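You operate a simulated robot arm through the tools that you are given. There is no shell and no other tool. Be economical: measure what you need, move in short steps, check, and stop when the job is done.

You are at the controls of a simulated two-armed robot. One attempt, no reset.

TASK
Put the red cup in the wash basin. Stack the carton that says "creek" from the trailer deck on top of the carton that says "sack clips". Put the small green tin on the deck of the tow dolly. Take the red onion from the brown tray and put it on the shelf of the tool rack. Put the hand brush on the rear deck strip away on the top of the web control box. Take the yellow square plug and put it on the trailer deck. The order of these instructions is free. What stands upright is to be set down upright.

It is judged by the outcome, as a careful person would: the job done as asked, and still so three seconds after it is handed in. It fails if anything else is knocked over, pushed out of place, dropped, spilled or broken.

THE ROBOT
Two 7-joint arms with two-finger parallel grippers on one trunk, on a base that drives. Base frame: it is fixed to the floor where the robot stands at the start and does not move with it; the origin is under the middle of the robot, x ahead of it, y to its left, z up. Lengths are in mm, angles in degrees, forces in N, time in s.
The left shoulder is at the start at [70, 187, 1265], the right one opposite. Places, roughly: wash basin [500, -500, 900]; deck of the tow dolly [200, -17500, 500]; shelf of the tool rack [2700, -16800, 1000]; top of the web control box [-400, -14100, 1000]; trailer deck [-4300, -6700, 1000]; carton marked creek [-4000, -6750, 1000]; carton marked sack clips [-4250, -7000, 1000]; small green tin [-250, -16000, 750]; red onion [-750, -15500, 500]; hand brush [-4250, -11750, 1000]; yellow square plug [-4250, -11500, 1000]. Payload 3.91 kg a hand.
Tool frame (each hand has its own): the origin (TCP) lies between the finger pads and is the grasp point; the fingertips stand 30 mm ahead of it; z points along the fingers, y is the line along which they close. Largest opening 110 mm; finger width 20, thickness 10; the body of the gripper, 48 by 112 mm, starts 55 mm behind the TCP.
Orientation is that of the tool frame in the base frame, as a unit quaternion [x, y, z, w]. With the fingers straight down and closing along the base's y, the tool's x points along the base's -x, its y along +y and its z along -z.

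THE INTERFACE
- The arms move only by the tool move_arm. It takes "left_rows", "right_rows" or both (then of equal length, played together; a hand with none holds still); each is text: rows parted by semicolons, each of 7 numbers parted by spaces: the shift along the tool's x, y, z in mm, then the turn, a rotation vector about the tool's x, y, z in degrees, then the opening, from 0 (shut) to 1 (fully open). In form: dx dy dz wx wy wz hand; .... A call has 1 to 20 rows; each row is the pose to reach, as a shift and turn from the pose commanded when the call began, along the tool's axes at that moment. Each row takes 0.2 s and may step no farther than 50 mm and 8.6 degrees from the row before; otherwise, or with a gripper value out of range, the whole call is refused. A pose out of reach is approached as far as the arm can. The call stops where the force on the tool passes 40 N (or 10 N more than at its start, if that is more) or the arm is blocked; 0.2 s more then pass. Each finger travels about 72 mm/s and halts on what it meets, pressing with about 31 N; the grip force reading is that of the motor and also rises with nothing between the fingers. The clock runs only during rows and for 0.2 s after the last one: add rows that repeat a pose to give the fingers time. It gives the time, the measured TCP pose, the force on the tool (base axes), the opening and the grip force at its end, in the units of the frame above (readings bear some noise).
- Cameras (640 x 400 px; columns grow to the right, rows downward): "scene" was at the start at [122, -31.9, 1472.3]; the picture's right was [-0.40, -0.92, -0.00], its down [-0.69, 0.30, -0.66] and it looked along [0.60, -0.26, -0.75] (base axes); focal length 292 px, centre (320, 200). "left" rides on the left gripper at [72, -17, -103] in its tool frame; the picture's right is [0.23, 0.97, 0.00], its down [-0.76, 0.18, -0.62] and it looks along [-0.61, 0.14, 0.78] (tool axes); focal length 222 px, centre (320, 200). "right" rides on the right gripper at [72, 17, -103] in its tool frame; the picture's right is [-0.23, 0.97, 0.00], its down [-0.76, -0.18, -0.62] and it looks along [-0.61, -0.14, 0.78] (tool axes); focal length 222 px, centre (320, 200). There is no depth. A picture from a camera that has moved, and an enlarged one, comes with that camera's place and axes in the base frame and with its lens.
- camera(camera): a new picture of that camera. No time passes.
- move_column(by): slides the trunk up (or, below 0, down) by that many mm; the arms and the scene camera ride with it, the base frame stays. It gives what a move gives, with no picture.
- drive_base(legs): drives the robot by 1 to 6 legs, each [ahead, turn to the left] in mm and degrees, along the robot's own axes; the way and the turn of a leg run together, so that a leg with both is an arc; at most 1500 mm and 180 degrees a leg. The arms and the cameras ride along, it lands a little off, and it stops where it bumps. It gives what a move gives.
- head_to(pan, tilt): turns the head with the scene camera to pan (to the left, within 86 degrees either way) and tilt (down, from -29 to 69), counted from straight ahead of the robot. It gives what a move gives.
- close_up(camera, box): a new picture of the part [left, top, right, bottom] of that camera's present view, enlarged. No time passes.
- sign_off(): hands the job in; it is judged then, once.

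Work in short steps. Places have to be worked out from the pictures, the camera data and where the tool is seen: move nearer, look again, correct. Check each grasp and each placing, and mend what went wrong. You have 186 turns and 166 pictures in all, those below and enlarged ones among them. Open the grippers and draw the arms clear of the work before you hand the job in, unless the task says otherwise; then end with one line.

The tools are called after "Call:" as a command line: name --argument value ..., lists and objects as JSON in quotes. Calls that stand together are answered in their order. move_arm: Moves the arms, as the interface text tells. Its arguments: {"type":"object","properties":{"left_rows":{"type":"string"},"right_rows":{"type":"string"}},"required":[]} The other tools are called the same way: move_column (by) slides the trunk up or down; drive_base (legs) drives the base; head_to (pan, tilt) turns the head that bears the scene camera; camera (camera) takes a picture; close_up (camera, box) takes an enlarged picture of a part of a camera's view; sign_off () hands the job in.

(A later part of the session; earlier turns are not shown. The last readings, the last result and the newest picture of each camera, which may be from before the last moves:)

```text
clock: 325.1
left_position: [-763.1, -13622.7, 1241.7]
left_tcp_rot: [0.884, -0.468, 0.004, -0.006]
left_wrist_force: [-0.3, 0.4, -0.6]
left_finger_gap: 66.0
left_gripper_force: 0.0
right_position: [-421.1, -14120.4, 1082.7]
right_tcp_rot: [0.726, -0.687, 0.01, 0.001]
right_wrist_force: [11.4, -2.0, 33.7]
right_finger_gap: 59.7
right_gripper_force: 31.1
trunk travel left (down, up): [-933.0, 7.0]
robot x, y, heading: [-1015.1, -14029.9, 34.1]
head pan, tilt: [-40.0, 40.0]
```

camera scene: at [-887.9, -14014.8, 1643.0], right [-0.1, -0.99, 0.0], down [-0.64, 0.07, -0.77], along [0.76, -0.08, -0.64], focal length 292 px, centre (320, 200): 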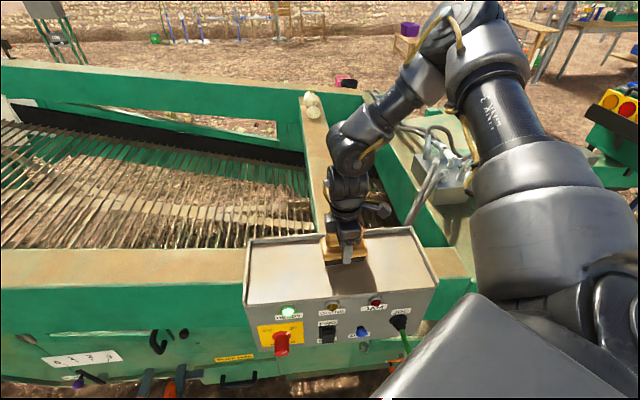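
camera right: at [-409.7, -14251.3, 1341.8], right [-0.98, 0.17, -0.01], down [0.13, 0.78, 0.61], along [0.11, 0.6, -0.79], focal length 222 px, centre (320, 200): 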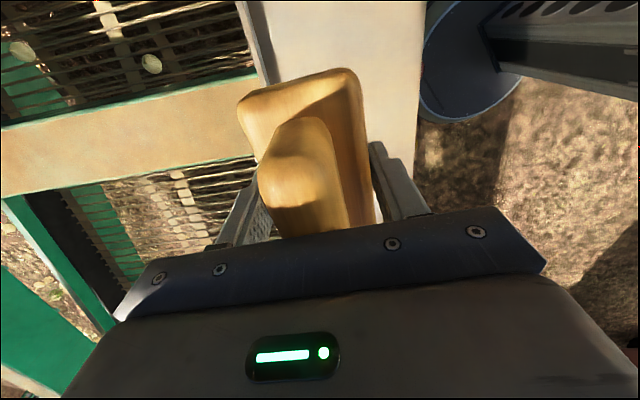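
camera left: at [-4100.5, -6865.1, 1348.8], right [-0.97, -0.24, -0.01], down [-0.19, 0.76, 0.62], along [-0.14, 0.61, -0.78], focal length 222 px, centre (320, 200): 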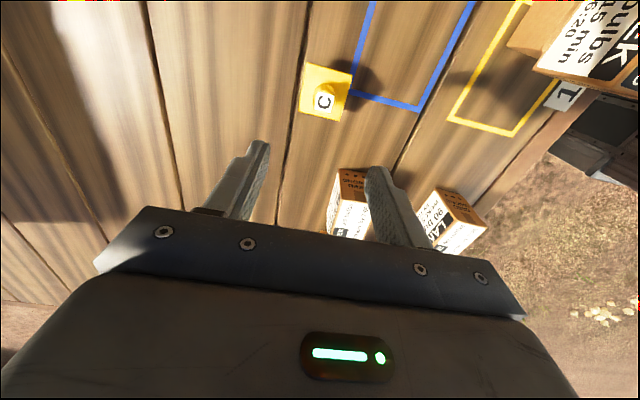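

Contact. Easing back 3 mm, releasing and rising.

Call:
move_arm --right_rows "0 0 -3 0 0 0 0.4;0 0 -3 0 0 0 0.6;0 0 -3 0 0 0 0.8;0 0 -3 0 0 0 0.9;0 0 -3 0 0 0 0.9;0 0 -35 0 0 0 0.9;0 0 -75 0 0 0 0.9;0 0 -115 0 0 0 0.9;0 0 -155 0 0 0 0.9"

Call:
camera --camera "right"

```text
clock: 327.1
left_position: [-760.9, -13621.8, 1242.2]
left_tcp_rot: [0.883, -0.469, 0.003, -0.007]
left_wrist_force: [0.5, 0.1, -0.2]
left_finger_gap: 66.1
left_gripper_force: 0.0
right_position: [-423.3, -14119.0, 1238.7]
right_tcp_rot: [0.726, -0.688, 0.009, 0.004]
right_wrist_force: [-0.5, 0.0, 0.1]
right_finger_gap: 99.1
right_gripper_force: 0.1
trunk travel left (down, up): [-933.0, 7.0]
robot x, y, heading: [-1014.6, -14031.2, 34.1]
head pan, tilt: [-40.0, 40.0]
```

```text
77 pictures are left
camera right: at [-436.3, -14191.7, 1341.9], right [-0.98, 0.17, -0.01], down [0.13, 0.78, 0.61], along [0.11, 0.6, -0.79], focal length 222 px, centre (320, 200)
```

right: 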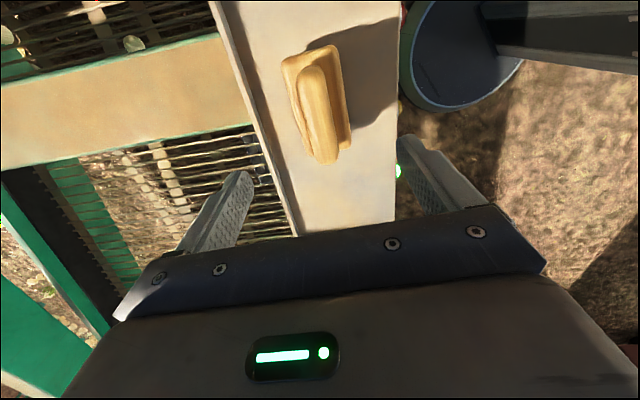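

The brush rests on the control box. Next the red onion: the tray stands at about (-690, -15460, 500). Driving to (-1313, -15341) with heading ~35°.

Call:
drive_base --legs '[[-500, 0], [0, -117.6], [1036, 0], [0, 118.6]]'

Call:
head_to --pan -43 --tilt 50

Call:
camera --camera "scene"

```text
clock: 344.9
left_position: [-1073.6, -14962.1, 1241.9]
left_tcp_rot: [0.869, -0.494, 0.003, -0.006]
left_wrist_force: [-0.7, -0.5, 0.0]
left_finger_gap: 66.0
left_gripper_force: 0.0
right_position: [-765.8, -15477.5, 1236.8]
right_tcp_rot: [-0.705, 0.709, -0.008, -0.004]
right_wrist_force: [-0.2, -0.5, 0.4]
right_finger_gap: 99.0
right_gripper_force: 0.1
trunk travel left (down, up): [-933.0, 7.0]
robot x, y, heading: [-1353.9, -15358.4, 30.6]
head pan, tilt: [-40.0, 40.0]
```

```text
clock: 345.6
left_position: [-1073.0, -14961.9, 1242.4]
left_tcp_rot: [0.869, -0.496, 0.003, -0.006]
left_wrist_force: [-0.2, 0.6, -0.3]
left_finger_gap: 66.0
left_gripper_force: 0.0
right_position: [-766.1, -15478.0, 1237.1]
right_tcp_rot: [-0.705, 0.709, -0.008, -0.005]
right_wrist_force: [0.3, -0.3, 0.3]
right_finger_gap: 98.9
right_gripper_force: 0.1
trunk travel left (down, up): [-933.0, 7.0]
robot x, y, heading: [-1350.6, -15356.7, 30.7]
head pan, tilt: [-43.0, 50.0]
```

```text
76 pictures are left
camera scene: at [-1233.6, -15348.1, 1628.9], right [-0.21, -0.98, 0.0], down [-0.75, 0.16, -0.64], along [0.63, -0.14, -0.77], focal length 292 px, centre (320, 200)
```

scene: 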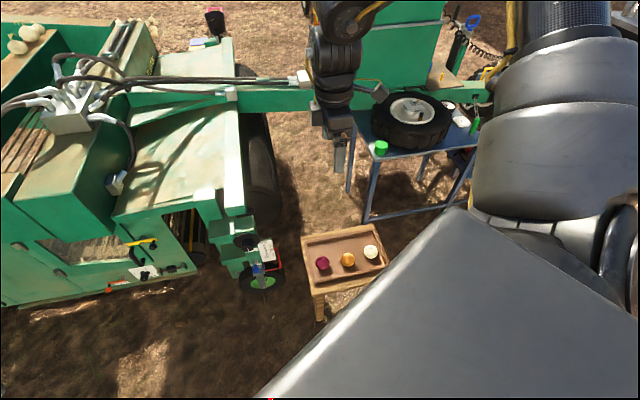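

Tray with red, yellow and white onions seen; the red one is near (-660, -15490). Lowering the trunk 540 mm.

Call:
move_column --by -540

Call:
camera --camera "right"

Call:
camera --camera "scene"

```text
refused: -540 is not a number from -400 to 400
```

```text
75 pictures are left
camera right: at [-783.3, -15549.3, 1341.2], right [-0.97, 0.23, -0.01], down [0.18, 0.77, 0.61], along [0.15, 0.59, -0.79], focal length 222 px, centre (320, 200)
```

right: 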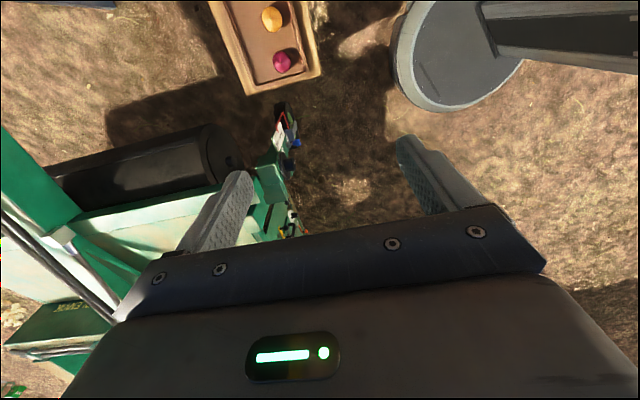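

```text
74 pictures are left
camera scene: at [-1233.6, -15348.1, 1628.9], right [-0.21, -0.98, 0.0], down [-0.75, 0.16, -0.64], along [0.63, -0.14, -0.77], focal length 292 px, centre (320, 200)
```

scene: 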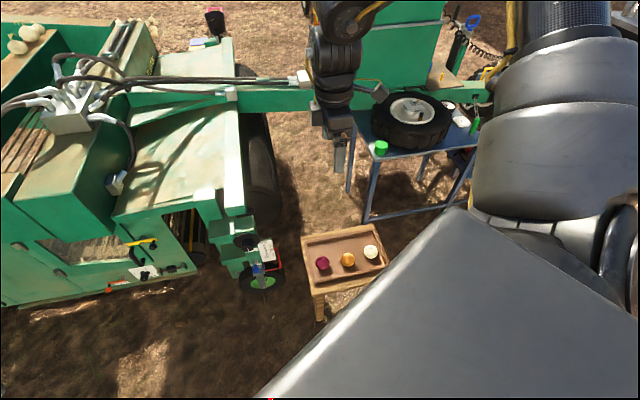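

Triangulated: onion at (-621, -15495, 435). I'll drive forward 100 mm and lower the trunk in two steps.

Call:
drive_base --legs '[[100, 0]]'

Call:
move_column --by -400

Call:
camera --camera "scene"

```text
clock: 346.8
left_position: [-1000.7, -14919.0, 1248.4]
left_tcp_rot: [0.869, -0.495, 0.007, -0.012]
left_wrist_force: [-0.5, 0.1, 0.6]
left_finger_gap: 66.1
left_gripper_force: 0.2
right_position: [-692.5, -15434.2, 1242.4]
right_tcp_rot: [-0.706, 0.709, -0.009, 0.002]
right_wrist_force: [-0.2, 0.1, 0.7]
right_finger_gap: 98.9
right_gripper_force: 0.0
trunk travel left (down, up): [-933.0, 7.0]
robot x, y, heading: [-1268.5, -15304.0, 30.6]
head pan, tilt: [-43.0, 50.0]
```

```text
clock: 350.6
left_position: [-992.4, -14913.9, 844.9]
left_tcp_rot: [0.869, -0.496, 0.004, -0.009]
left_wrist_force: [-0.5, 0.0, 0.2]
left_finger_gap: 65.9
left_gripper_force: 0.0
right_position: [-683.7, -15428.5, 840.0]
right_tcp_rot: [-0.705, 0.709, -0.009, -0.002]
right_wrist_force: [-1.2, 0.1, 0.5]
right_finger_gap: 99.0
right_gripper_force: 0.1
trunk travel left (down, up): [-533.0, 407.0]
robot x, y, heading: [-1265.5, -15306.0, 30.7]
head pan, tilt: [-43.0, 50.0]
```

```text
73 pictures are left
camera scene: at [-1147.4, -15297.0, 1228.9], right [-0.21, -0.98, 0.0], down [-0.75, 0.16, -0.64], along [0.63, -0.14, -0.77], focal length 292 px, centre (320, 200)
```

scene: 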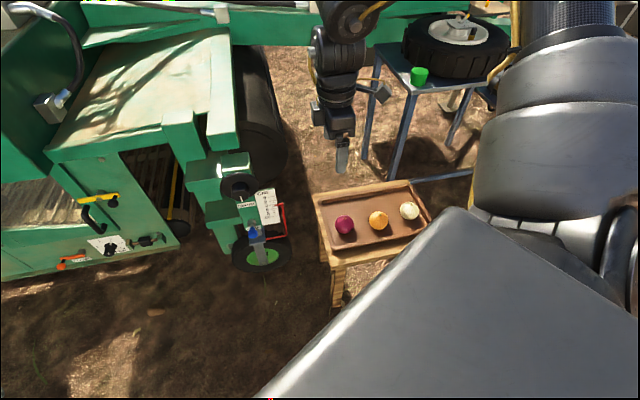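

Onion confirmed at (-622, -15497). Moving the hand over it and lowering the trunk 260 mm.

Call:
move_arm --right_rows "23 -20 0 0 0 0 0.9;46 -41 0 0 0 0 0.9;68 -62 0 0 0 0 0.9;68 -62 0 0 0 0 0.9"

Call:
move_column --by -260

Call:
camera --camera "right"

```text
clock: 351.6
left_position: [-992.5, -14913.5, 844.9]
left_tcp_rot: [0.868, -0.496, 0.005, -0.008]
left_wrist_force: [-0.3, 0.5, -1.1]
left_finger_gap: 66.1
left_gripper_force: 0.0
right_position: [-621.4, -15496.8, 841.4]
right_tcp_rot: [-0.705, 0.71, -0.009, -0.002]
right_wrist_force: [-0.3, 0.8, 0.1]
right_finger_gap: 98.8
right_gripper_force: 0.1
trunk travel left (down, up): [-533.0, 407.0]
robot x, y, heading: [-1265.7, -15307.3, 30.7]
head pan, tilt: [-43.0, 50.0]
```

```text
clock: 354.3
left_position: [-990.9, -14914.3, 583.7]
left_tcp_rot: [0.868, -0.496, 0.004, -0.008]
left_wrist_force: [-0.1, -0.3, -0.3]
left_finger_gap: 65.7
left_gripper_force: 0.1
right_position: [-621.4, -15497.4, 581.5]
right_tcp_rot: [-0.706, 0.708, -0.008, -0.001]
right_wrist_force: [0.1, 0.6, 0.4]
right_finger_gap: 98.9
right_gripper_force: 0.0
trunk travel left (down, up): [-273.0, 667.0]
robot x, y, heading: [-1264.4, -15303.4, 30.4]
head pan, tilt: [-43.0, 50.0]
```

```text
72 pictures are left
camera right: at [-639.5, -15569.5, 684.3], right [-0.97, 0.23, -0.01], down [0.18, 0.77, 0.61], along [0.15, 0.59, -0.79], focal length 222 px, centre (320, 200)
```

right: 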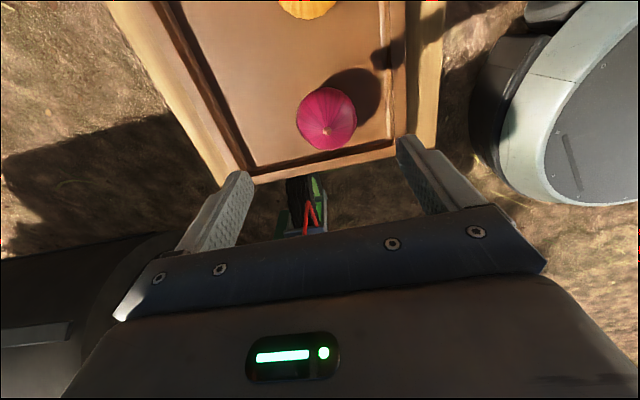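

Onion ~65 mm at (-626, -15495). Descending with 0.8 opening, then closing.

Call:
move_arm --right_rows "-2 6 35 0 0 0 0.82;-3 6 75 0 0 0 0.82;-3 6 110 0 0 0 0.82;-3 6 136 0 0 0 0.82;-3 6 136 0 0 0 0.82"

Call:
camera --camera "right"

```text
clock: 355.3
left_position: [-991.3, -14914.0, 585.4]
left_tcp_rot: [0.868, -0.496, 0.006, -0.008]
left_wrist_force: [0.6, -0.6, -0.2]
left_finger_gap: 66.1
left_gripper_force: 0.1
right_position: [-624.8, -15497.6, 455.6]
right_tcp_rot: [-0.705, 0.709, -0.009, -0.002]
right_wrist_force: [-2.8, -1.2, 11.6]
right_finger_gap: 91.4
right_gripper_force: 1.3
trunk travel left (down, up): [-273.0, 667.0]
robot x, y, heading: [-1264.2, -15306.1, 30.7]
head pan, tilt: [-43.0, 50.0]
stopped in row 4 (right hand): the force on the tool passed its limit (the readings are from after the stop); the commanded pose is now the measured one
```

```text
71 pictures are left
camera right: at [-642.6, -15569.1, 559.4], right [-0.97, 0.23, -0.01], down [0.17, 0.77, 0.61], along [0.15, 0.59, -0.79], focal length 222 px, centre (320, 200)
```

right: 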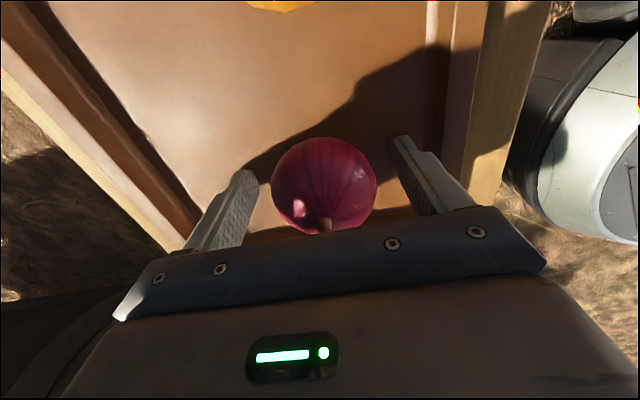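

The tips touched the tray floor (z≈425). Raising 4 mm and closing on the onion.

Call:
move_arm --right_rows "0 0 -4 0 0 0 0.8;0 0 -4 0 0 0 0.6;0 0 -4 0 0 0 0.4;0 0 -4 0 0 0 0.3;0 0 -4 0 0 0 0.3"

Call:
move_arm --right_rows "0 0 -30 0 0 0 0.3;0 0 -65 0 0 0 0.3;0 0 -100 0 0 0 0.3;0 0 -130 0 0 0 0.3"

Call:
camera --camera "right"

```text
clock: 356.5
left_position: [-990.8, -14914.5, 585.1]
left_tcp_rot: [0.869, -0.495, 0.005, -0.008]
left_wrist_force: [0.7, 0.8, 0.3]
left_finger_gap: 66.0
left_gripper_force: 0.0
right_position: [-624.7, -15498.7, 458.7]
right_tcp_rot: [-0.705, 0.709, -0.01, -0.001]
right_wrist_force: [-0.7, 0.1, 0.2]
right_finger_gap: 62.0
right_gripper_force: 30.9
trunk travel left (down, up): [-273.0, 667.0]
robot x, y, heading: [-1264.5, -15303.6, 30.5]
head pan, tilt: [-43.0, 50.0]
```

```text
clock: 357.5
left_position: [-993.3, -14914.5, 585.2]
left_tcp_rot: [0.868, -0.496, 0.005, -0.008]
left_wrist_force: [-0.1, -0.4, -0.3]
left_finger_gap: 65.8
left_gripper_force: 0.1
right_position: [-627.3, -15495.2, 590.0]
right_tcp_rot: [-0.705, 0.709, -0.009, -0.003]
right_wrist_force: [0.0, 0.2, -0.6]
right_finger_gap: 62.0
right_gripper_force: 31.3
trunk travel left (down, up): [-273.0, 667.0]
robot x, y, heading: [-1266.1, -15306.7, 30.7]
head pan, tilt: [-43.0, 50.0]
```

```text
70 pictures are left
camera right: at [-644.0, -15566.7, 693.6], right [-0.97, 0.23, -0.01], down [0.18, 0.77, 0.61], along [0.15, 0.59, -0.79], focal length 222 px, centre (320, 200)
```

right: 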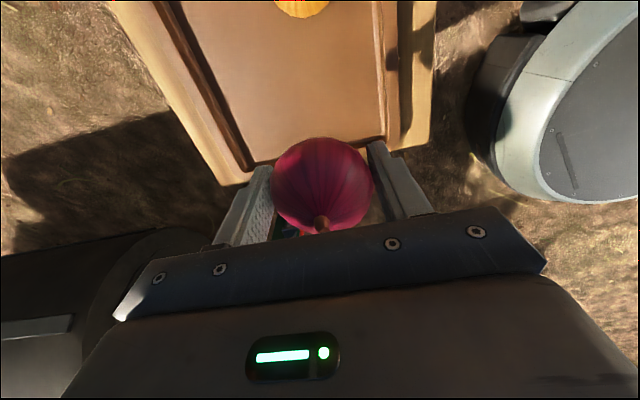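

Onion held. I'll raise the trunk, back away from the stool and turn southeast to survey the way to the tool rack.

Call:
move_column --by 400

Call:
drive_base --legs '[[-400, 0], [0, -100], [700, 0], [0, 30]]'

Call:
move_column --by 220

Call:
head_to --pan 10 --tilt 15

Call:
camera --camera "scene"

```text
clock: 361.3
left_position: [-990.5, -14914.1, 984.9]
left_tcp_rot: [0.868, -0.496, 0.004, -0.009]
left_wrist_force: [-0.3, -0.4, 0.2]
left_finger_gap: 66.0
left_gripper_force: 0.0
right_position: [-625.3, -15495.1, 989.3]
right_tcp_rot: [-0.705, 0.709, -0.008, -0.002]
right_wrist_force: [0.1, 0.0, -1.1]
right_finger_gap: 62.0
right_gripper_force: 30.9
trunk travel left (down, up): [-673.0, 267.0]
robot x, y, heading: [-1264.6, -15301.3, 30.8]
head pan, tilt: [-43.0, 50.0]
```

```text
clock: 372.9
left_position: [-867.3, -16268.1, 984.6]
left_tcp_rot: [-0.452, 0.892, -0.009, 0.004]
left_wrist_force: [-0.2, 1.4, -0.2]
left_finger_gap: 65.9
left_gripper_force: 0.0
right_position: [-1257.6, -16832.6, 988.1]
right_tcp_rot: [-0.198, 0.98, -0.007, -0.007]
right_wrist_force: [-0.2, 0.9, -1.6]
right_finger_gap: 61.2
right_gripper_force: 30.5
trunk travel left (down, up): [-673.0, 267.0]
robot x, y, heading: [-1333.4, -16172.7, -36.3]
head pan, tilt: [-43.0, 50.0]
```

```text
clock: 375.3
left_position: [-866.1, -16267.5, 1204.4]
left_tcp_rot: [-0.453, 0.891, -0.008, 0.004]
left_wrist_force: [-0.2, -0.8, -0.1]
left_finger_gap: 65.9
left_gripper_force: 0.1
right_position: [-1255.9, -16833.4, 1208.8]
right_tcp_rot: [-0.198, 0.98, -0.007, -0.006]
right_wrist_force: [0.6, -0.5, -0.6]
right_finger_gap: 61.0
right_gripper_force: 31.1
trunk travel left (down, up): [-893.0, 47.0]
robot x, y, heading: [-1336.0, -16169.0, -36.2]
head pan, tilt: [-43.0, 50.0]
```

```text
clock: 376.5
left_position: [-866.3, -16266.7, 1205.3]
left_tcp_rot: [-0.453, 0.891, -0.008, 0.004]
left_wrist_force: [0.1, 0.2, 0.2]
left_finger_gap: 65.8
left_gripper_force: 0.0
right_position: [-1256.3, -16831.9, 1208.9]
right_tcp_rot: [-0.198, 0.98, -0.007, -0.007]
right_wrist_force: [-0.5, -0.1, -0.7]
right_finger_gap: 61.1
right_gripper_force: 30.6
trunk travel left (down, up): [-893.0, 47.0]
robot x, y, heading: [-1334.8, -16169.1, -36.2]
head pan, tilt: [10.0, 15.0]
```

```text
69 pictures are left
camera scene: at [-1210.1, -16241.0, 1642.6], right [-0.44, -0.9, 0.0], down [-0.23, 0.12, -0.97], along [0.87, -0.43, -0.26], focal length 292 px, centre (320, 200)
```

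scene: 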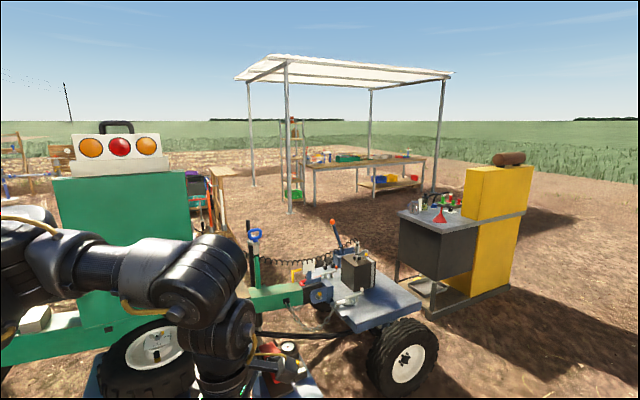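

I see the dolly, the yellow unit and the rack beyond. I must go around the south of the yellow unit; checking that corridor.

Call:
head_to --pan -40 --tilt 12

Call:
camera --camera "scene"

```text
clock: 377.7
left_position: [-866.2, -16267.1, 1204.7]
left_tcp_rot: [-0.452, 0.892, -0.008, 0.004]
left_wrist_force: [0.0, -0.2, 0.0]
left_finger_gap: 66.4
left_gripper_force: 0.1
right_position: [-1257.5, -16832.6, 1210.0]
right_tcp_rot: [-0.198, 0.98, -0.007, -0.006]
right_wrist_force: [0.1, 0.1, -0.1]
right_finger_gap: 61.1
right_gripper_force: 31.1
trunk travel left (down, up): [-893.0, 47.0]
robot x, y, heading: [-1334.6, -16166.8, -36.3]
head pan, tilt: [-40.0, 12.0]
```

```text
68 pictures are left
camera scene: at [-1271.6, -16290.0, 1647.5], right [-0.97, -0.24, 0.0], down [-0.05, 0.2, -0.98], along [0.23, -0.95, -0.21], focal length 292 px, centre (320, 200)
```

scene: 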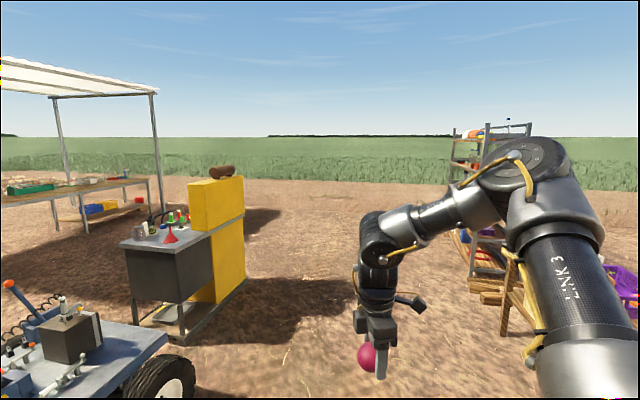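

The corridor is free. Driving around the yellow unit's south side.

Call:
drive_base --legs '[[0, -40.5], [1500, 0], [1500, 0], [835, 0], [0, 76.7], [1500, 0]]'

Call:
head_to --pan 50 --tilt 12

Call:
camera --camera "scene"

```text
clock: 408.4
left_position: [1550.8, -19521.3, 1205.0]
left_tcp_rot: [0.737, -0.675, 0.006, -0.007]
left_wrist_force: [0.1, -0.2, 0.4]
left_finger_gap: 66.0
left_gripper_force: 0.0
right_position: [1627.7, -20202.5, 1208.7]
right_tcp_rot: [-0.53, 0.848, -0.009, -0.003]
right_wrist_force: [-0.7, 0.3, -1.3]
right_finger_gap: 60.4
right_gripper_force: 31.1
trunk travel left (down, up): [-893.0, 47.0]
robot x, y, heading: [1130.3, -19754.9, 5.1]
head pan, tilt: [-40.0, 12.0]
```

```text
clock: 410.1
left_position: [1551.2, -19521.0, 1204.7]
left_tcp_rot: [0.737, -0.676, 0.006, -0.005]
left_wrist_force: [0.9, 1.3, -0.5]
left_finger_gap: 66.0
left_gripper_force: 0.0
right_position: [1629.0, -20202.6, 1208.8]
right_tcp_rot: [-0.529, 0.848, -0.007, -0.004]
right_wrist_force: [0.1, 0.7, -1.5]
right_finger_gap: 60.4
right_gripper_force: 31.0
trunk travel left (down, up): [-893.0, 47.0]
robot x, y, heading: [1135.1, -19755.6, 4.6]
head pan, tilt: [50.0, 12.0]
```

```text
67 pictures are left
camera scene: at [1237.6, -19675.2, 1647.5], right [0.82, -0.58, 0.0], down [-0.12, -0.17, -0.98], along [0.56, 0.8, -0.21], focal length 292 px, centre (320, 200)
```

scene: 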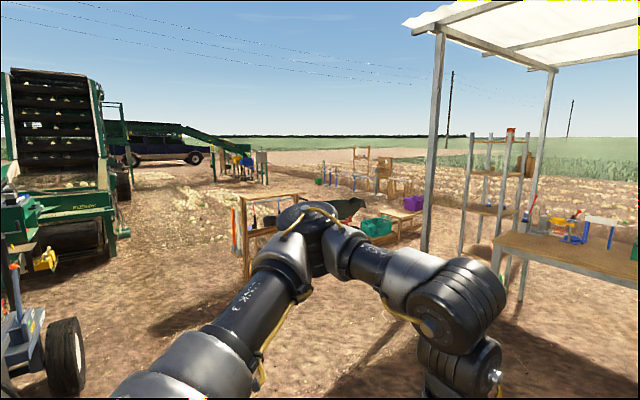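

The wooden rack is ahead. Driving closer.

Call:
drive_base --legs '[[0, 55], [1500, 0]]'

Call:
head_to --pan 0 --tilt 15

Call:
camera --camera "scene"

```text
clock: 419.9
left_position: [1944.8, -17991.7, 1205.2]
left_tcp_rot: [0.964, -0.265, 0.002, -0.009]
left_wrist_force: [0.0, -0.4, -0.2]
left_finger_gap: 66.0
left_gripper_force: 0.2
right_position: [2543.8, -18325.2, 1209.4]
right_tcp_rot: [0.859, -0.512, 0.009, 0.0]
right_wrist_force: [0.8, 0.7, -1.1]
right_finger_gap: 60.6
right_gripper_force: 31.3
trunk travel left (down, up): [-893.0, 47.0]
robot x, y, heading: [1895.4, -18466.8, 59.1]
head pan, tilt: [50.0, 12.0]
```

```text
clock: 421.1
left_position: [1943.9, -17991.5, 1204.4]
left_tcp_rot: [0.964, -0.265, 0.003, -0.01]
left_wrist_force: [1.1, -0.5, 0.2]
left_finger_gap: 66.0
left_gripper_force: 0.0
right_position: [2544.6, -18324.5, 1209.7]
right_tcp_rot: [0.859, -0.511, 0.011, 0.0]
right_wrist_force: [0.3, -0.2, -1.2]
right_finger_gap: 60.5
right_gripper_force: 31.3
trunk travel left (down, up): [-893.0, 47.0]
robot x, y, heading: [1892.3, -18464.7, 59.4]
head pan, tilt: [0.0, 15.0]
```

```text
66 pictures are left
camera scene: at [1965.6, -18343.3, 1642.6], right [0.86, -0.51, 0.0], down [-0.13, -0.22, -0.97], along [0.49, 0.83, -0.26], focal length 292 px, centre (320, 200)
```

scene: 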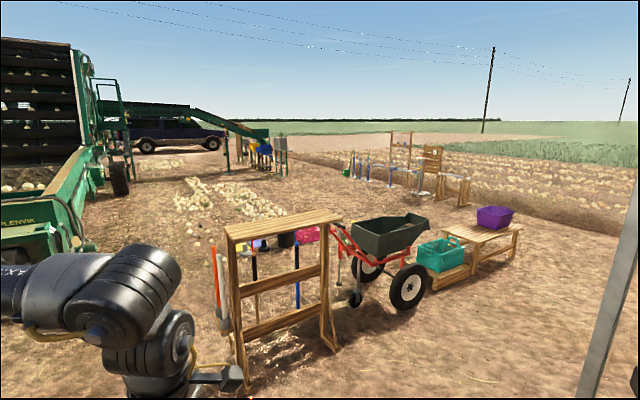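

The shelf is the rack's top board: about x 2320–3080, y -16830…-16530, z≈1000. Driving to (2160, -17180), facing north.

Call:
drive_base --legs '[[0, 18.8], [1300, 0], [0, 11.8]]'

Call:
head_to --pan -40 --tilt 40

Call:
camera --camera "scene"

Call:
camera --camera "right"

```text
clock: 429.3
left_position: [1973.2, -16776.7, 1205.1]
left_tcp_rot: [1.0, -0.005, -0.001, -0.008]
left_wrist_force: [0.2, 0.1, 1.3]
left_finger_gap: 66.1
left_gripper_force: 0.1
right_position: [2660.5, -16765.2, 1208.6]
right_tcp_rot: [0.962, -0.271, 0.009, -0.002]
right_wrist_force: [0.1, -0.8, -1.7]
right_finger_gap: 60.8
right_gripper_force: 31.3
trunk travel left (down, up): [-893.0, 47.0]
robot x, y, heading: [2161.0, -17221.4, 89.6]
head pan, tilt: [0.0, 15.0]
```

```text
clock: 430.4
left_position: [1972.4, -16778.3, 1204.6]
left_tcp_rot: [1.0, -0.005, 0.001, -0.01]
left_wrist_force: [-0.3, -1.0, 0.2]
left_finger_gap: 65.9
left_gripper_force: 0.0
right_position: [2658.7, -16765.2, 1208.4]
right_tcp_rot: [0.962, -0.272, 0.008, -0.003]
right_wrist_force: [0.5, -0.4, -1.7]
right_finger_gap: 60.5
right_gripper_force: 30.9
trunk travel left (down, up): [-893.0, 47.0]
robot x, y, heading: [2168.5, -17214.0, 89.4]
head pan, tilt: [-40.0, 40.0]
```

```text
65 pictures are left
camera scene: at [2222.0, -17101.0, 1603.1], right [0.76, -0.65, 0.0], down [-0.42, -0.49, -0.77], along [0.5, 0.58, -0.64], focal length 292 px, centre (320, 200)
```

scene: 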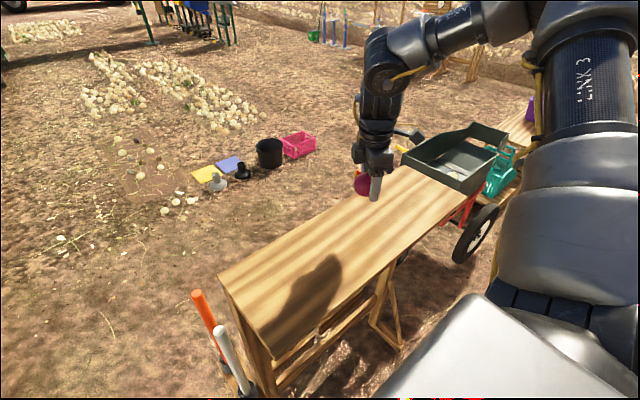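

```text
64 pictures are left
camera right: at [2710.7, -16819.3, 1312.9], right [-0.7, -0.71, -0.01], down [-0.57, 0.55, 0.61], along [-0.43, 0.44, -0.79], focal length 222 px, centre (320, 200)
```

right: 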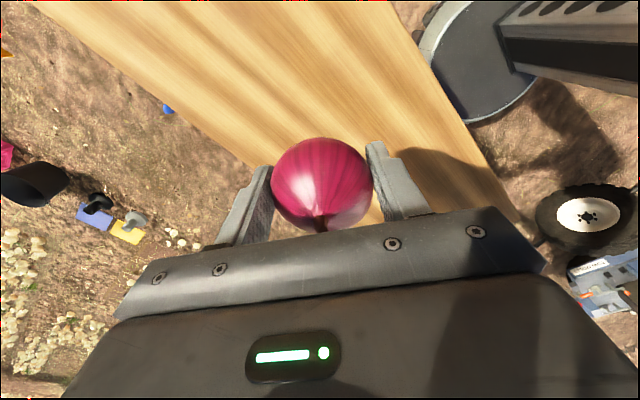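

Solving both views gives the shelf at z≈1058, y -16867…-16658, and the onion is already centred over it. Lowering.

Call:
move_arm --right_rows "0 0 35 0 0 0 0.3;0 0 70 0 0 0 0.3;0 0 95 0 0 0 0.3;0 0 105 0 0 0 0.3;0 0 108 0 0 0 0.3;0 0 108 0 0 0 0.3"

Call:
camera --camera "right"

```text
clock: 431.8
left_position: [1973.0, -16776.9, 1204.7]
left_tcp_rot: [1.0, -0.005, 0.001, -0.01]
left_wrist_force: [-0.7, 0.2, 0.0]
left_finger_gap: 66.2
left_gripper_force: 0.0
right_position: [2660.0, -16765.6, 1101.3]
right_tcp_rot: [0.962, -0.271, 0.009, -0.003]
right_wrist_force: [-0.3, 0.7, -0.6]
right_finger_gap: 60.4
right_gripper_force: 30.5
trunk travel left (down, up): [-893.0, 47.0]
robot x, y, heading: [2164.9, -17219.1, 89.4]
head pan, tilt: [-40.0, 40.0]
```

```text
63 pictures are left
camera right: at [2711.9, -16819.4, 1204.8], right [-0.7, -0.71, -0.01], down [-0.57, 0.55, 0.61], along [-0.43, 0.44, -0.79], focal length 222 px, centre (320, 200)
```

right: 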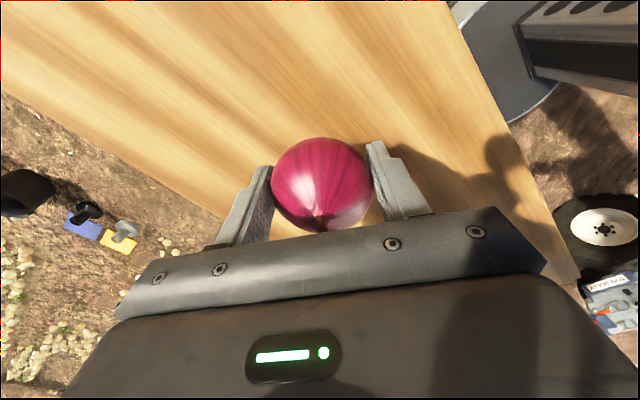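

Call:
move_arm --right_rows "0 0 3 0 0 0 0.3;0 0 5 0 0 0 0.3;0 0 7 0 0 0 0.3;0 0 9 0 0 0 0.3"

Call:
move_arm --right_rows "0 0 2 0 0 0 0.3;0 0 4 0 0 0 0.3"

```text
clock: 432.8
left_position: [1972.7, -16776.5, 1204.7]
left_tcp_rot: [1.0, -0.005, 0.0, -0.008]
left_wrist_force: [0.1, -0.2, 0.2]
left_finger_gap: 65.7
left_gripper_force: 0.1
right_position: [2660.0, -16766.0, 1092.0]
right_tcp_rot: [0.963, -0.271, 0.009, -0.003]
right_wrist_force: [0.1, 0.3, -0.5]
right_finger_gap: 60.4
right_gripper_force: 30.7
trunk travel left (down, up): [-893.0, 47.0]
robot x, y, heading: [2167.3, -17214.2, 89.5]
head pan, tilt: [-40.0, 40.0]
```

```text
clock: 433.4
left_position: [1972.6, -16777.3, 1204.7]
left_tcp_rot: [1.0, -0.006, 0.0, -0.009]
left_wrist_force: [0.5, 0.6, 0.3]
left_finger_gap: 66.0
left_gripper_force: 0.0
right_position: [2659.9, -16765.5, 1087.6]
right_tcp_rot: [0.963, -0.271, 0.009, -0.003]
right_wrist_force: [-0.2, -0.3, -2.3]
right_finger_gap: 60.7
right_gripper_force: 31.0
trunk travel left (down, up): [-893.0, 47.0]
robot x, y, heading: [2164.1, -17215.0, 89.6]
head pan, tilt: [-40.0, 40.0]
```

No contact yet; continuing in small steps.

Call:
move_arm --right_rows "0 0 2 0 0 0 0.3;0 0 4 0 0 0 0.3"

Call:
move_arm --right_rows "0 0 2 0 0 0 0.3;0 0 4 0 0 0 0.3"

```text
clock: 434.0
left_position: [1972.0, -16778.1, 1204.3]
left_tcp_rot: [1.0, -0.005, 0.0, -0.009]
left_wrist_force: [-0.1, 0.5, 0.7]
left_finger_gap: 66.2
left_gripper_force: 0.1
right_position: [2661.9, -16765.6, 1084.2]
right_tcp_rot: [0.962, -0.271, 0.009, -0.003]
right_wrist_force: [0.6, -0.4, -1.8]
right_finger_gap: 60.6
right_gripper_force: 31.1
trunk travel left (down, up): [-893.0, 47.0]
robot x, y, heading: [2166.9, -17215.9, 89.2]
head pan, tilt: [-40.0, 40.0]
```

```text
clock: 434.6
left_position: [1973.2, -16778.8, 1203.5]
left_tcp_rot: [1.0, -0.006, -0.001, -0.009]
left_wrist_force: [0.2, -0.5, 0.5]
left_finger_gap: 66.2
left_gripper_force: 0.0
right_position: [2660.6, -16765.3, 1079.0]
right_tcp_rot: [0.962, -0.271, 0.009, -0.003]
right_wrist_force: [-0.3, 0.7, 1.1]
right_finger_gap: 60.6
right_gripper_force: 31.0
trunk travel left (down, up): [-893.0, 47.0]
robot x, y, heading: [2165.1, -17213.5, 89.7]
head pan, tilt: [-40.0, 40.0]
```

Call:
move_arm --right_rows "0 0 1.5 0 0 0 0.3;0 0 3 0 0 0 0.3"

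Call:
close_up --camera "scene" --box '[300, 120, 460, 220]'

```text
clock: 435.2
left_position: [1970.9, -16778.6, 1204.2]
left_tcp_rot: [1.0, -0.005, 0.0, -0.008]
left_wrist_force: [-0.6, -0.9, 0.1]
left_finger_gap: 66.0
left_gripper_force: 0.0
right_position: [2661.4, -16766.1, 1077.2]
right_tcp_rot: [0.962, -0.272, 0.008, -0.003]
right_wrist_force: [-0.2, 1.4, -1.2]
right_finger_gap: 60.8
right_gripper_force: 30.5
trunk travel left (down, up): [-893.0, 47.0]
robot x, y, heading: [2168.1, -17214.4, 89.3]
head pan, tilt: [-40.0, 40.0]
```

```text
4.00 times, centred on (380, 170) of scene
camera zoom: at [2221.7, -17100.6, 1603.0], right [0.76, -0.65, 0.0], down [-0.42, -0.49, -0.77], along [0.5, 0.58, -0.64], focal length 1168 px, centre (80, 320)
```

zoom: 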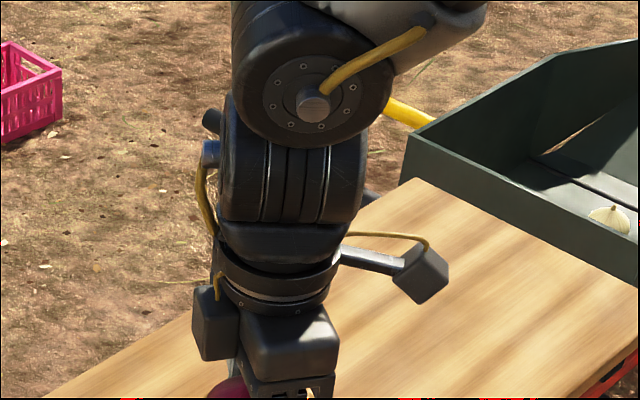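

Call:
move_arm --right_rows "0 0 2 0 0 0 0.3;0 0 4 0 0 0 0.3;0 0 5 0 0 0 0.3"

Call:
close_up --camera "scene" --box '[320, 170, 432, 240]'

```text
clock: 436.0
left_position: [1971.7, -16779.5, 1205.7]
left_tcp_rot: [1.0, -0.006, 0.001, -0.009]
left_wrist_force: [0.1, 1.0, -1.0]
left_finger_gap: 66.2
left_gripper_force: 0.0
right_position: [2660.3, -16767.3, 1073.8]
right_tcp_rot: [0.962, -0.271, 0.01, -0.006]
right_wrist_force: [4.1, 1.1, 17.9]
right_finger_gap: 60.3
right_gripper_force: 30.9
trunk travel left (down, up): [-893.0, 47.0]
robot x, y, heading: [2166.5, -17215.9, 89.4]
head pan, tilt: [-40.0, 40.0]
```

```text
5.71 times, centred on (376, 205) of scene
camera zoom: at [2220.2, -17102.9, 1603.6], right [0.76, -0.65, 0.0], down [-0.42, -0.49, -0.77], along [0.5, 0.58, -0.64], focal length 1668 px, centre (0, 171)
```

zoom: 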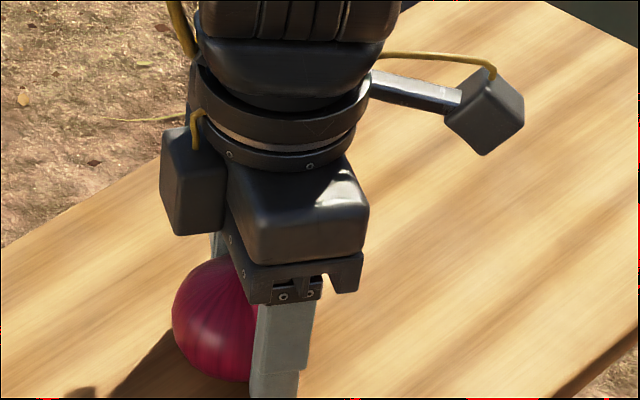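

Contact at 18 N. Easing 1 mm and opening slowly.

Call:
move_arm --right_rows "0 0 -1 0 0 0 0.52;0 0 -1 0 0 0 0.6;0 0 -1 0 0 0 0.7;0 0 -1 0 0 0 0.8;0 0 -1 0 0 0 0.9;0 0 -1 0 0 0 0.9;0 0 -1 0 0 0 0.9"

Call:
camera --camera "right"

```text
clock: 437.6
left_position: [1971.5, -16777.4, 1204.6]
left_tcp_rot: [1.0, -0.005, 0.0, -0.008]
left_wrist_force: [0.1, -1.0, -0.3]
left_finger_gap: 65.8
left_gripper_force: 0.0
right_position: [2661.1, -16766.4, 1073.6]
right_tcp_rot: [0.962, -0.271, 0.008, -0.003]
right_wrist_force: [-0.2, -0.6, -0.9]
right_finger_gap: 99.2
right_gripper_force: 0.2
trunk travel left (down, up): [-893.0, 47.0]
robot x, y, heading: [2164.2, -17215.7, 89.4]
head pan, tilt: [-40.0, 40.0]
```

```text
60 pictures are left
camera right: at [2712.8, -16819.0, 1177.0], right [-0.7, -0.71, -0.01], down [-0.57, 0.55, 0.61], along [-0.43, 0.44, -0.79], focal length 222 px, centre (320, 200)
```

right: 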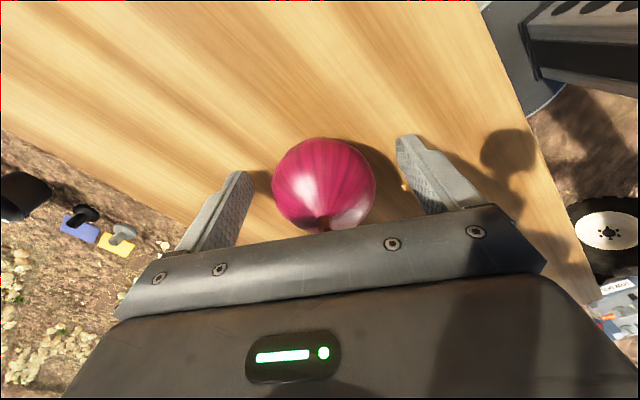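

The onion stands still between open fingers. Rising straight up and checking.

Call:
move_arm --right_rows "0 0 -25 0 0 0 0.95;0 0 -55 0 0 0 0.95;0 0 -90 0 0 0 0.95;0 0 -130 0 0 0 0.95;0 0 -135 0 0 0 0.95"

Call:
camera --camera "right"

```text
clock: 438.8
left_position: [1972.4, -16778.7, 1204.9]
left_tcp_rot: [1.0, -0.006, 0.0, -0.009]
left_wrist_force: [-0.5, -0.9, 0.2]
left_finger_gap: 66.1
left_gripper_force: 0.1
right_position: [2659.9, -16765.6, 1208.2]
right_tcp_rot: [0.962, -0.272, 0.009, -0.003]
right_wrist_force: [0.2, -0.3, -0.4]
right_finger_gap: 104.5
right_gripper_force: 0.1
trunk travel left (down, up): [-893.0, 47.0]
robot x, y, heading: [2166.4, -17212.0, 89.6]
head pan, tilt: [-40.0, 40.0]
```

```text
59 pictures are left
camera right: at [2711.2, -16819.8, 1312.3], right [-0.7, -0.71, -0.01], down [-0.57, 0.55, 0.61], along [-0.43, 0.44, -0.79], focal length 222 px, centre (320, 200)
```

right: 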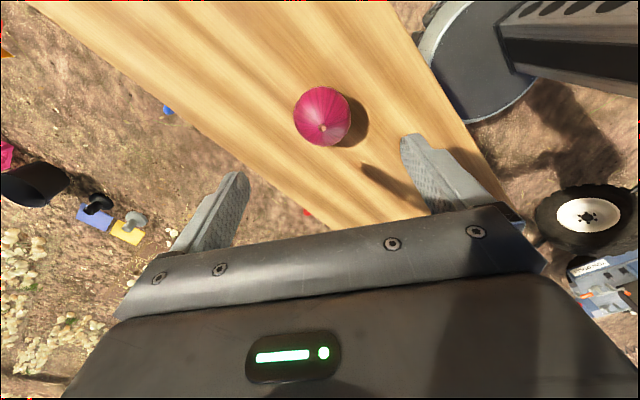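

Onion rests on the rack shelf. Now back around to the west side for the green tin.

Call:
drive_base --legs '[[-600, 0], [0, 154], [1500, 0], [831, 0], [0, -63.6], [1500, 0]]'

```text
clock: 469.6
left_position: [-677.4, -20256.7, 1204.0]
left_tcp_rot: [0.694, 0.72, -0.007, -0.007]
left_wrist_force: [-0.3, -1.1, 1.2]
left_finger_gap: 66.0
left_gripper_force: 0.1
right_position: [-721.0, -19570.7, 1207.4]
right_tcp_rot: [0.86, 0.51, 0.005, -0.008]
right_wrist_force: [-0.6, -0.6, 0.4]
right_finger_gap: 104.3
right_gripper_force: 0.1
trunk travel left (down, up): [-893.0, 47.0]
robot x, y, heading: [-248.3, -20041.2, -177.8]
head pan, tilt: [-40.0, 40.0]
```

Heading north again to the west side of the trestle.

Call:
drive_base --legs '[[0, -80.2], [1500, 0], [1500, 0], [620, 0], [0, -75]]'

Call:
head_to --pan 10 --tilt 35

Call:
camera --camera "scene"

```text
clock: 493.8
left_position: [-536.2, -16124.2, 1205.0]
left_tcp_rot: [0.838, -0.546, 0.006, -0.007]
left_wrist_force: [-0.1, 0.3, -0.1]
left_finger_gap: 65.8
left_gripper_force: 0.1
right_position: [-242.6, -16746.7, 1208.7]
right_tcp_rot: [-0.662, 0.749, -0.01, -0.004]
right_wrist_force: [0.3, -0.6, -0.6]
right_finger_gap: 104.5
right_gripper_force: 0.0
trunk travel left (down, up): [-893.0, 47.0]
robot x, y, heading: [-852.6, -16482.3, 23.7]
head pan, tilt: [-40.0, 40.0]
```

```text
clock: 495.0
left_position: [-536.3, -16126.9, 1206.0]
left_tcp_rot: [0.837, -0.547, 0.006, -0.008]
left_wrist_force: [-1.0, 0.1, 0.1]
left_finger_gap: 66.1
left_gripper_force: 0.0
right_position: [-242.2, -16746.7, 1207.3]
right_tcp_rot: [-0.662, 0.75, -0.008, -0.002]
right_wrist_force: [-0.6, 0.1, 0.0]
right_finger_gap: 104.4
right_gripper_force: 0.0
trunk travel left (down, up): [-893.0, 47.0]
robot x, y, heading: [-852.3, -16482.3, 23.8]
head pan, tilt: [10.0, 35.0]
```

```text
58 pictures are left
camera scene: at [-735.1, -16413.4, 1610.6], right [0.56, -0.83, 0.0], down [-0.48, -0.32, -0.82], along [0.68, 0.46, -0.57], focal length 292 px, centre (320, 200)
```

scene: 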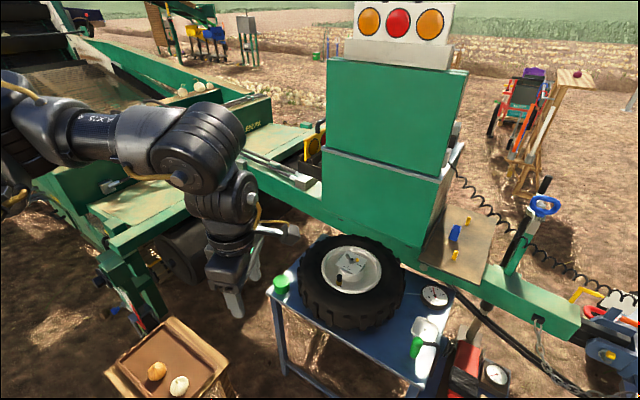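

The tin is at (-217, -15876, ~704) with the tire to its southeast. I'll reposition (reversing to stay clear of the mast) to come in at heading ~5° for the left hand.

Call:
drive_base --legs '[[0, -66.8], [-474, 0], [0, 48], [400, 0]]'

Call:
head_to --pan 15 --tilt 45

Call:
camera --camera "scene"

```text
clock: 505.0
left_position: [-384.0, -15901.8, 1205.1]
left_tcp_rot: [0.73, -0.684, 0.007, -0.007]
left_wrist_force: [1.1, 0.2, -1.0]
left_finger_gap: 66.2
left_gripper_force: 0.0
right_position: [-321.2, -16587.0, 1208.9]
right_tcp_rot: [-0.521, 0.854, -0.009, -0.003]
right_wrist_force: [0.4, 0.1, -0.2]
right_finger_gap: 104.5
right_gripper_force: 0.0
trunk travel left (down, up): [-893.0, 47.0]
robot x, y, heading: [-802.9, -16129.0, 3.7]
head pan, tilt: [10.0, 35.0]
```

```text
clock: 505.7
left_position: [-382.0, -15901.5, 1204.2]
left_tcp_rot: [0.73, -0.684, 0.006, -0.007]
left_wrist_force: [-0.3, 0.1, -0.6]
left_finger_gap: 66.3
left_gripper_force: 0.0
right_position: [-318.7, -16586.6, 1209.4]
right_tcp_rot: [-0.522, 0.853, -0.009, -0.003]
right_wrist_force: [0.3, -0.4, -0.2]
right_finger_gap: 104.5
right_gripper_force: 0.0
trunk travel left (down, up): [-893.0, 47.0]
robot x, y, heading: [-805.1, -16129.8, 4.0]
head pan, tilt: [15.0, 45.0]
```

```text
57 pictures are left
camera scene: at [-676.6, -16098.3, 1595.8], right [0.32, -0.95, 0.0], down [-0.67, -0.23, -0.71], along [0.67, 0.23, -0.71], focal length 292 px, centre (320, 200)
```

scene: 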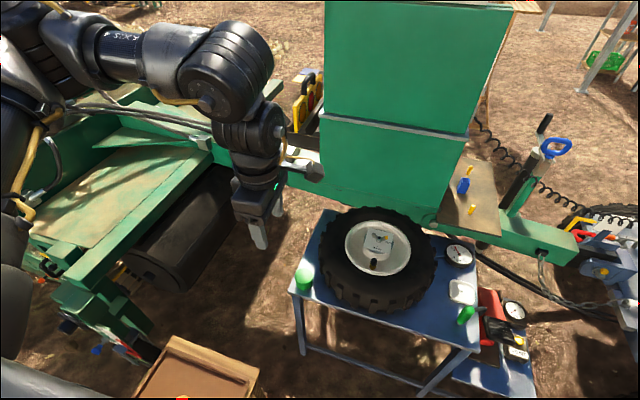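

Tin confirmed at (-215, -15878). Driving 165 mm forward, lowering the trunk 360 mm, and viewing from the hand.

Call:
drive_base --legs '[[165, 0]]'

Call:
move_arm --left_rows "0 0 0 0 0 -8 0.9;0 0 0 0 0 -16 0.9;0 0 0 0 0 -20 0.9;0 0 0 0 0 -20 0.9"

Call:
move_column --by -330

Call:
camera --camera "left"

```text
clock: 507.1
left_position: [-222.4, -15894.3, 1206.4]
left_tcp_rot: [0.728, -0.686, 0.007, -0.007]
left_wrist_force: [-0.7, 0.6, 0.1]
left_finger_gap: 66.1
left_gripper_force: 0.1
right_position: [-161.7, -16578.2, 1209.8]
right_tcp_rot: [-0.519, 0.855, -0.009, -0.004]
right_wrist_force: [-0.6, 0.5, -0.1]
right_finger_gap: 104.7
right_gripper_force: 0.1
trunk travel left (down, up): [-893.0, 47.0]
robot x, y, heading: [-642.7, -16116.2, 3.4]
head pan, tilt: [15.0, 45.0]
```

```text
clock: 508.1
left_position: [-217.8, -15893.6, 1204.0]
left_tcp_rot: [0.836, -0.548, 0.008, -0.005]
left_wrist_force: [0.0, -0.4, -0.4]
left_finger_gap: 99.0
left_gripper_force: 0.0
right_position: [-158.3, -16579.3, 1208.2]
right_tcp_rot: [-0.52, 0.854, -0.01, -0.004]
right_wrist_force: [0.7, 0.6, 0.5]
right_finger_gap: 104.2
right_gripper_force: 0.2
trunk travel left (down, up): [-893.0, 47.0]
robot x, y, heading: [-641.4, -16118.6, 3.5]
head pan, tilt: [15.0, 45.0]
```

```text
clock: 511.4
left_position: [-220.1, -15894.1, 875.9]
left_tcp_rot: [0.836, -0.549, 0.008, -0.006]
left_wrist_force: [0.3, -0.4, 0.2]
left_finger_gap: 99.0
left_gripper_force: 0.0
right_position: [-158.7, -16578.5, 877.7]
right_tcp_rot: [-0.52, 0.854, -0.008, -0.004]
right_wrist_force: [0.5, 0.0, 0.3]
right_finger_gap: 104.5
right_gripper_force: 0.0
trunk travel left (down, up): [-563.0, 377.0]
robot x, y, heading: [-641.4, -16117.4, 3.6]
head pan, tilt: [15.0, 45.0]
```

```text
56 pictures are left
camera left: at [-174.7, -15953.5, 977.9], right [-0.8, -0.6, -0.02], down [-0.48, 0.63, 0.61], along [-0.36, 0.5, -0.79], focal length 222 px, centre (320, 200)
```

left: 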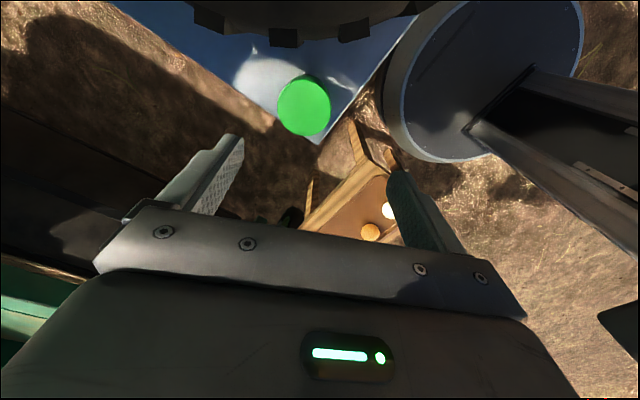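

The hand camera would foul the tire, so I'll turn the hand ~+118° so the camera faces away and the fingers close tangentially to the tire.

Call:
move_arm --left_rows "0 0 0 0 0 8.4 0.9;0 0 0 0 0 16.8 0.9;0 0 0 0 0 25.2 0.9;0 0 0 0 0 33.6 0.9;0 0 0 0 0 42 0.9;0 0 0 0 0 50.4 0.9;0 0 0 0 0 58.8 0.9;0 0 0 0 0 67.2 0.9;0 0 0 0 0 75.6 0.9;0 0 0 0 0 84 0.9;0 0 0 0 0 92.4 0.9;0 0 0 0 0 100.8 0.9;0 0 0 0 0 109.2 0.9;0 0 0 0 0 109.2 0.9"

Call:
camera --camera "left"

```text
clock: 514.4
left_position: [-222.2, -15909.7, 867.5]
left_tcp_rot: [-0.033, 0.999, -0.001, 0.002]
left_wrist_force: [0.8, 0.2, -0.1]
left_finger_gap: 98.9
left_gripper_force: 0.1
left hand out of reach, approached as far as the arm can: row 13
right_position: [-158.6, -16578.3, 878.3]
right_tcp_rot: [-0.519, 0.854, -0.009, -0.005]
right_wrist_force: [0.1, -0.5, 0.5]
right_finger_gap: 104.6
right_gripper_force: 0.0
trunk travel left (down, up): [-563.0, 377.0]
robot x, y, heading: [-639.3, -16119.7, 3.4]
head pan, tilt: [15.0, 45.0]
```

```text
55 pictures are left
camera left: at [-292.7, -15931.0, 970.0], right [-0.29, 0.96, 0.0], down [0.74, 0.23, 0.63], along [0.6, 0.18, -0.78], focal length 222 px, centre (320, 200)
```

left: 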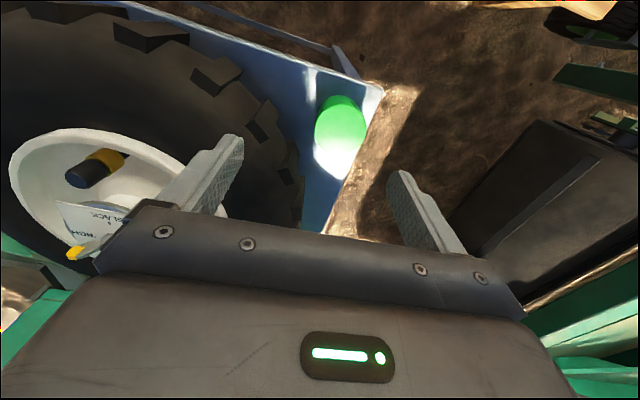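

The wrist is limited there, so I'll instead turn the base right 25° and back up slightly, letting the hand approach at a better yaw. First raise.

Call:
move_column --by 200

Call:
drive_base --legs '[[-80, 0], [0, -28]]'

```text
clock: 516.6
left_position: [-222.9, -15909.5, 1068.1]
left_tcp_rot: [-0.034, 0.999, -0.002, 0.003]
left_wrist_force: [-0.3, -0.3, 0.8]
left_finger_gap: 98.7
left_gripper_force: 0.0
right_position: [-158.1, -16578.3, 1077.5]
right_tcp_rot: [-0.52, 0.854, -0.009, -0.004]
right_wrist_force: [0.1, 0.3, 0.7]
right_finger_gap: 104.6
right_gripper_force: 0.0
trunk travel left (down, up): [-763.0, 177.0]
robot x, y, heading: [-639.2, -16119.1, 3.2]
head pan, tilt: [15.0, 45.0]
```

```text
clock: 519.0
left_position: [-256.2, -16134.8, 1068.7]
left_tcp_rot: [0.207, 0.978, -0.002, 0.003]
left_wrist_force: [-0.1, 0.7, -0.5]
left_finger_gap: 98.9
left_gripper_force: 0.1
right_position: [-509.5, -16755.1, 1078.5]
right_tcp_rot: [-0.299, 0.954, -0.007, -0.005]
right_wrist_force: [-0.9, 0.0, -0.3]
right_finger_gap: 104.1
right_gripper_force: 0.1
trunk travel left (down, up): [-763.0, 177.0]
robot x, y, heading: [-722.0, -16125.8, -24.3]
head pan, tilt: [15.0, 45.0]
```

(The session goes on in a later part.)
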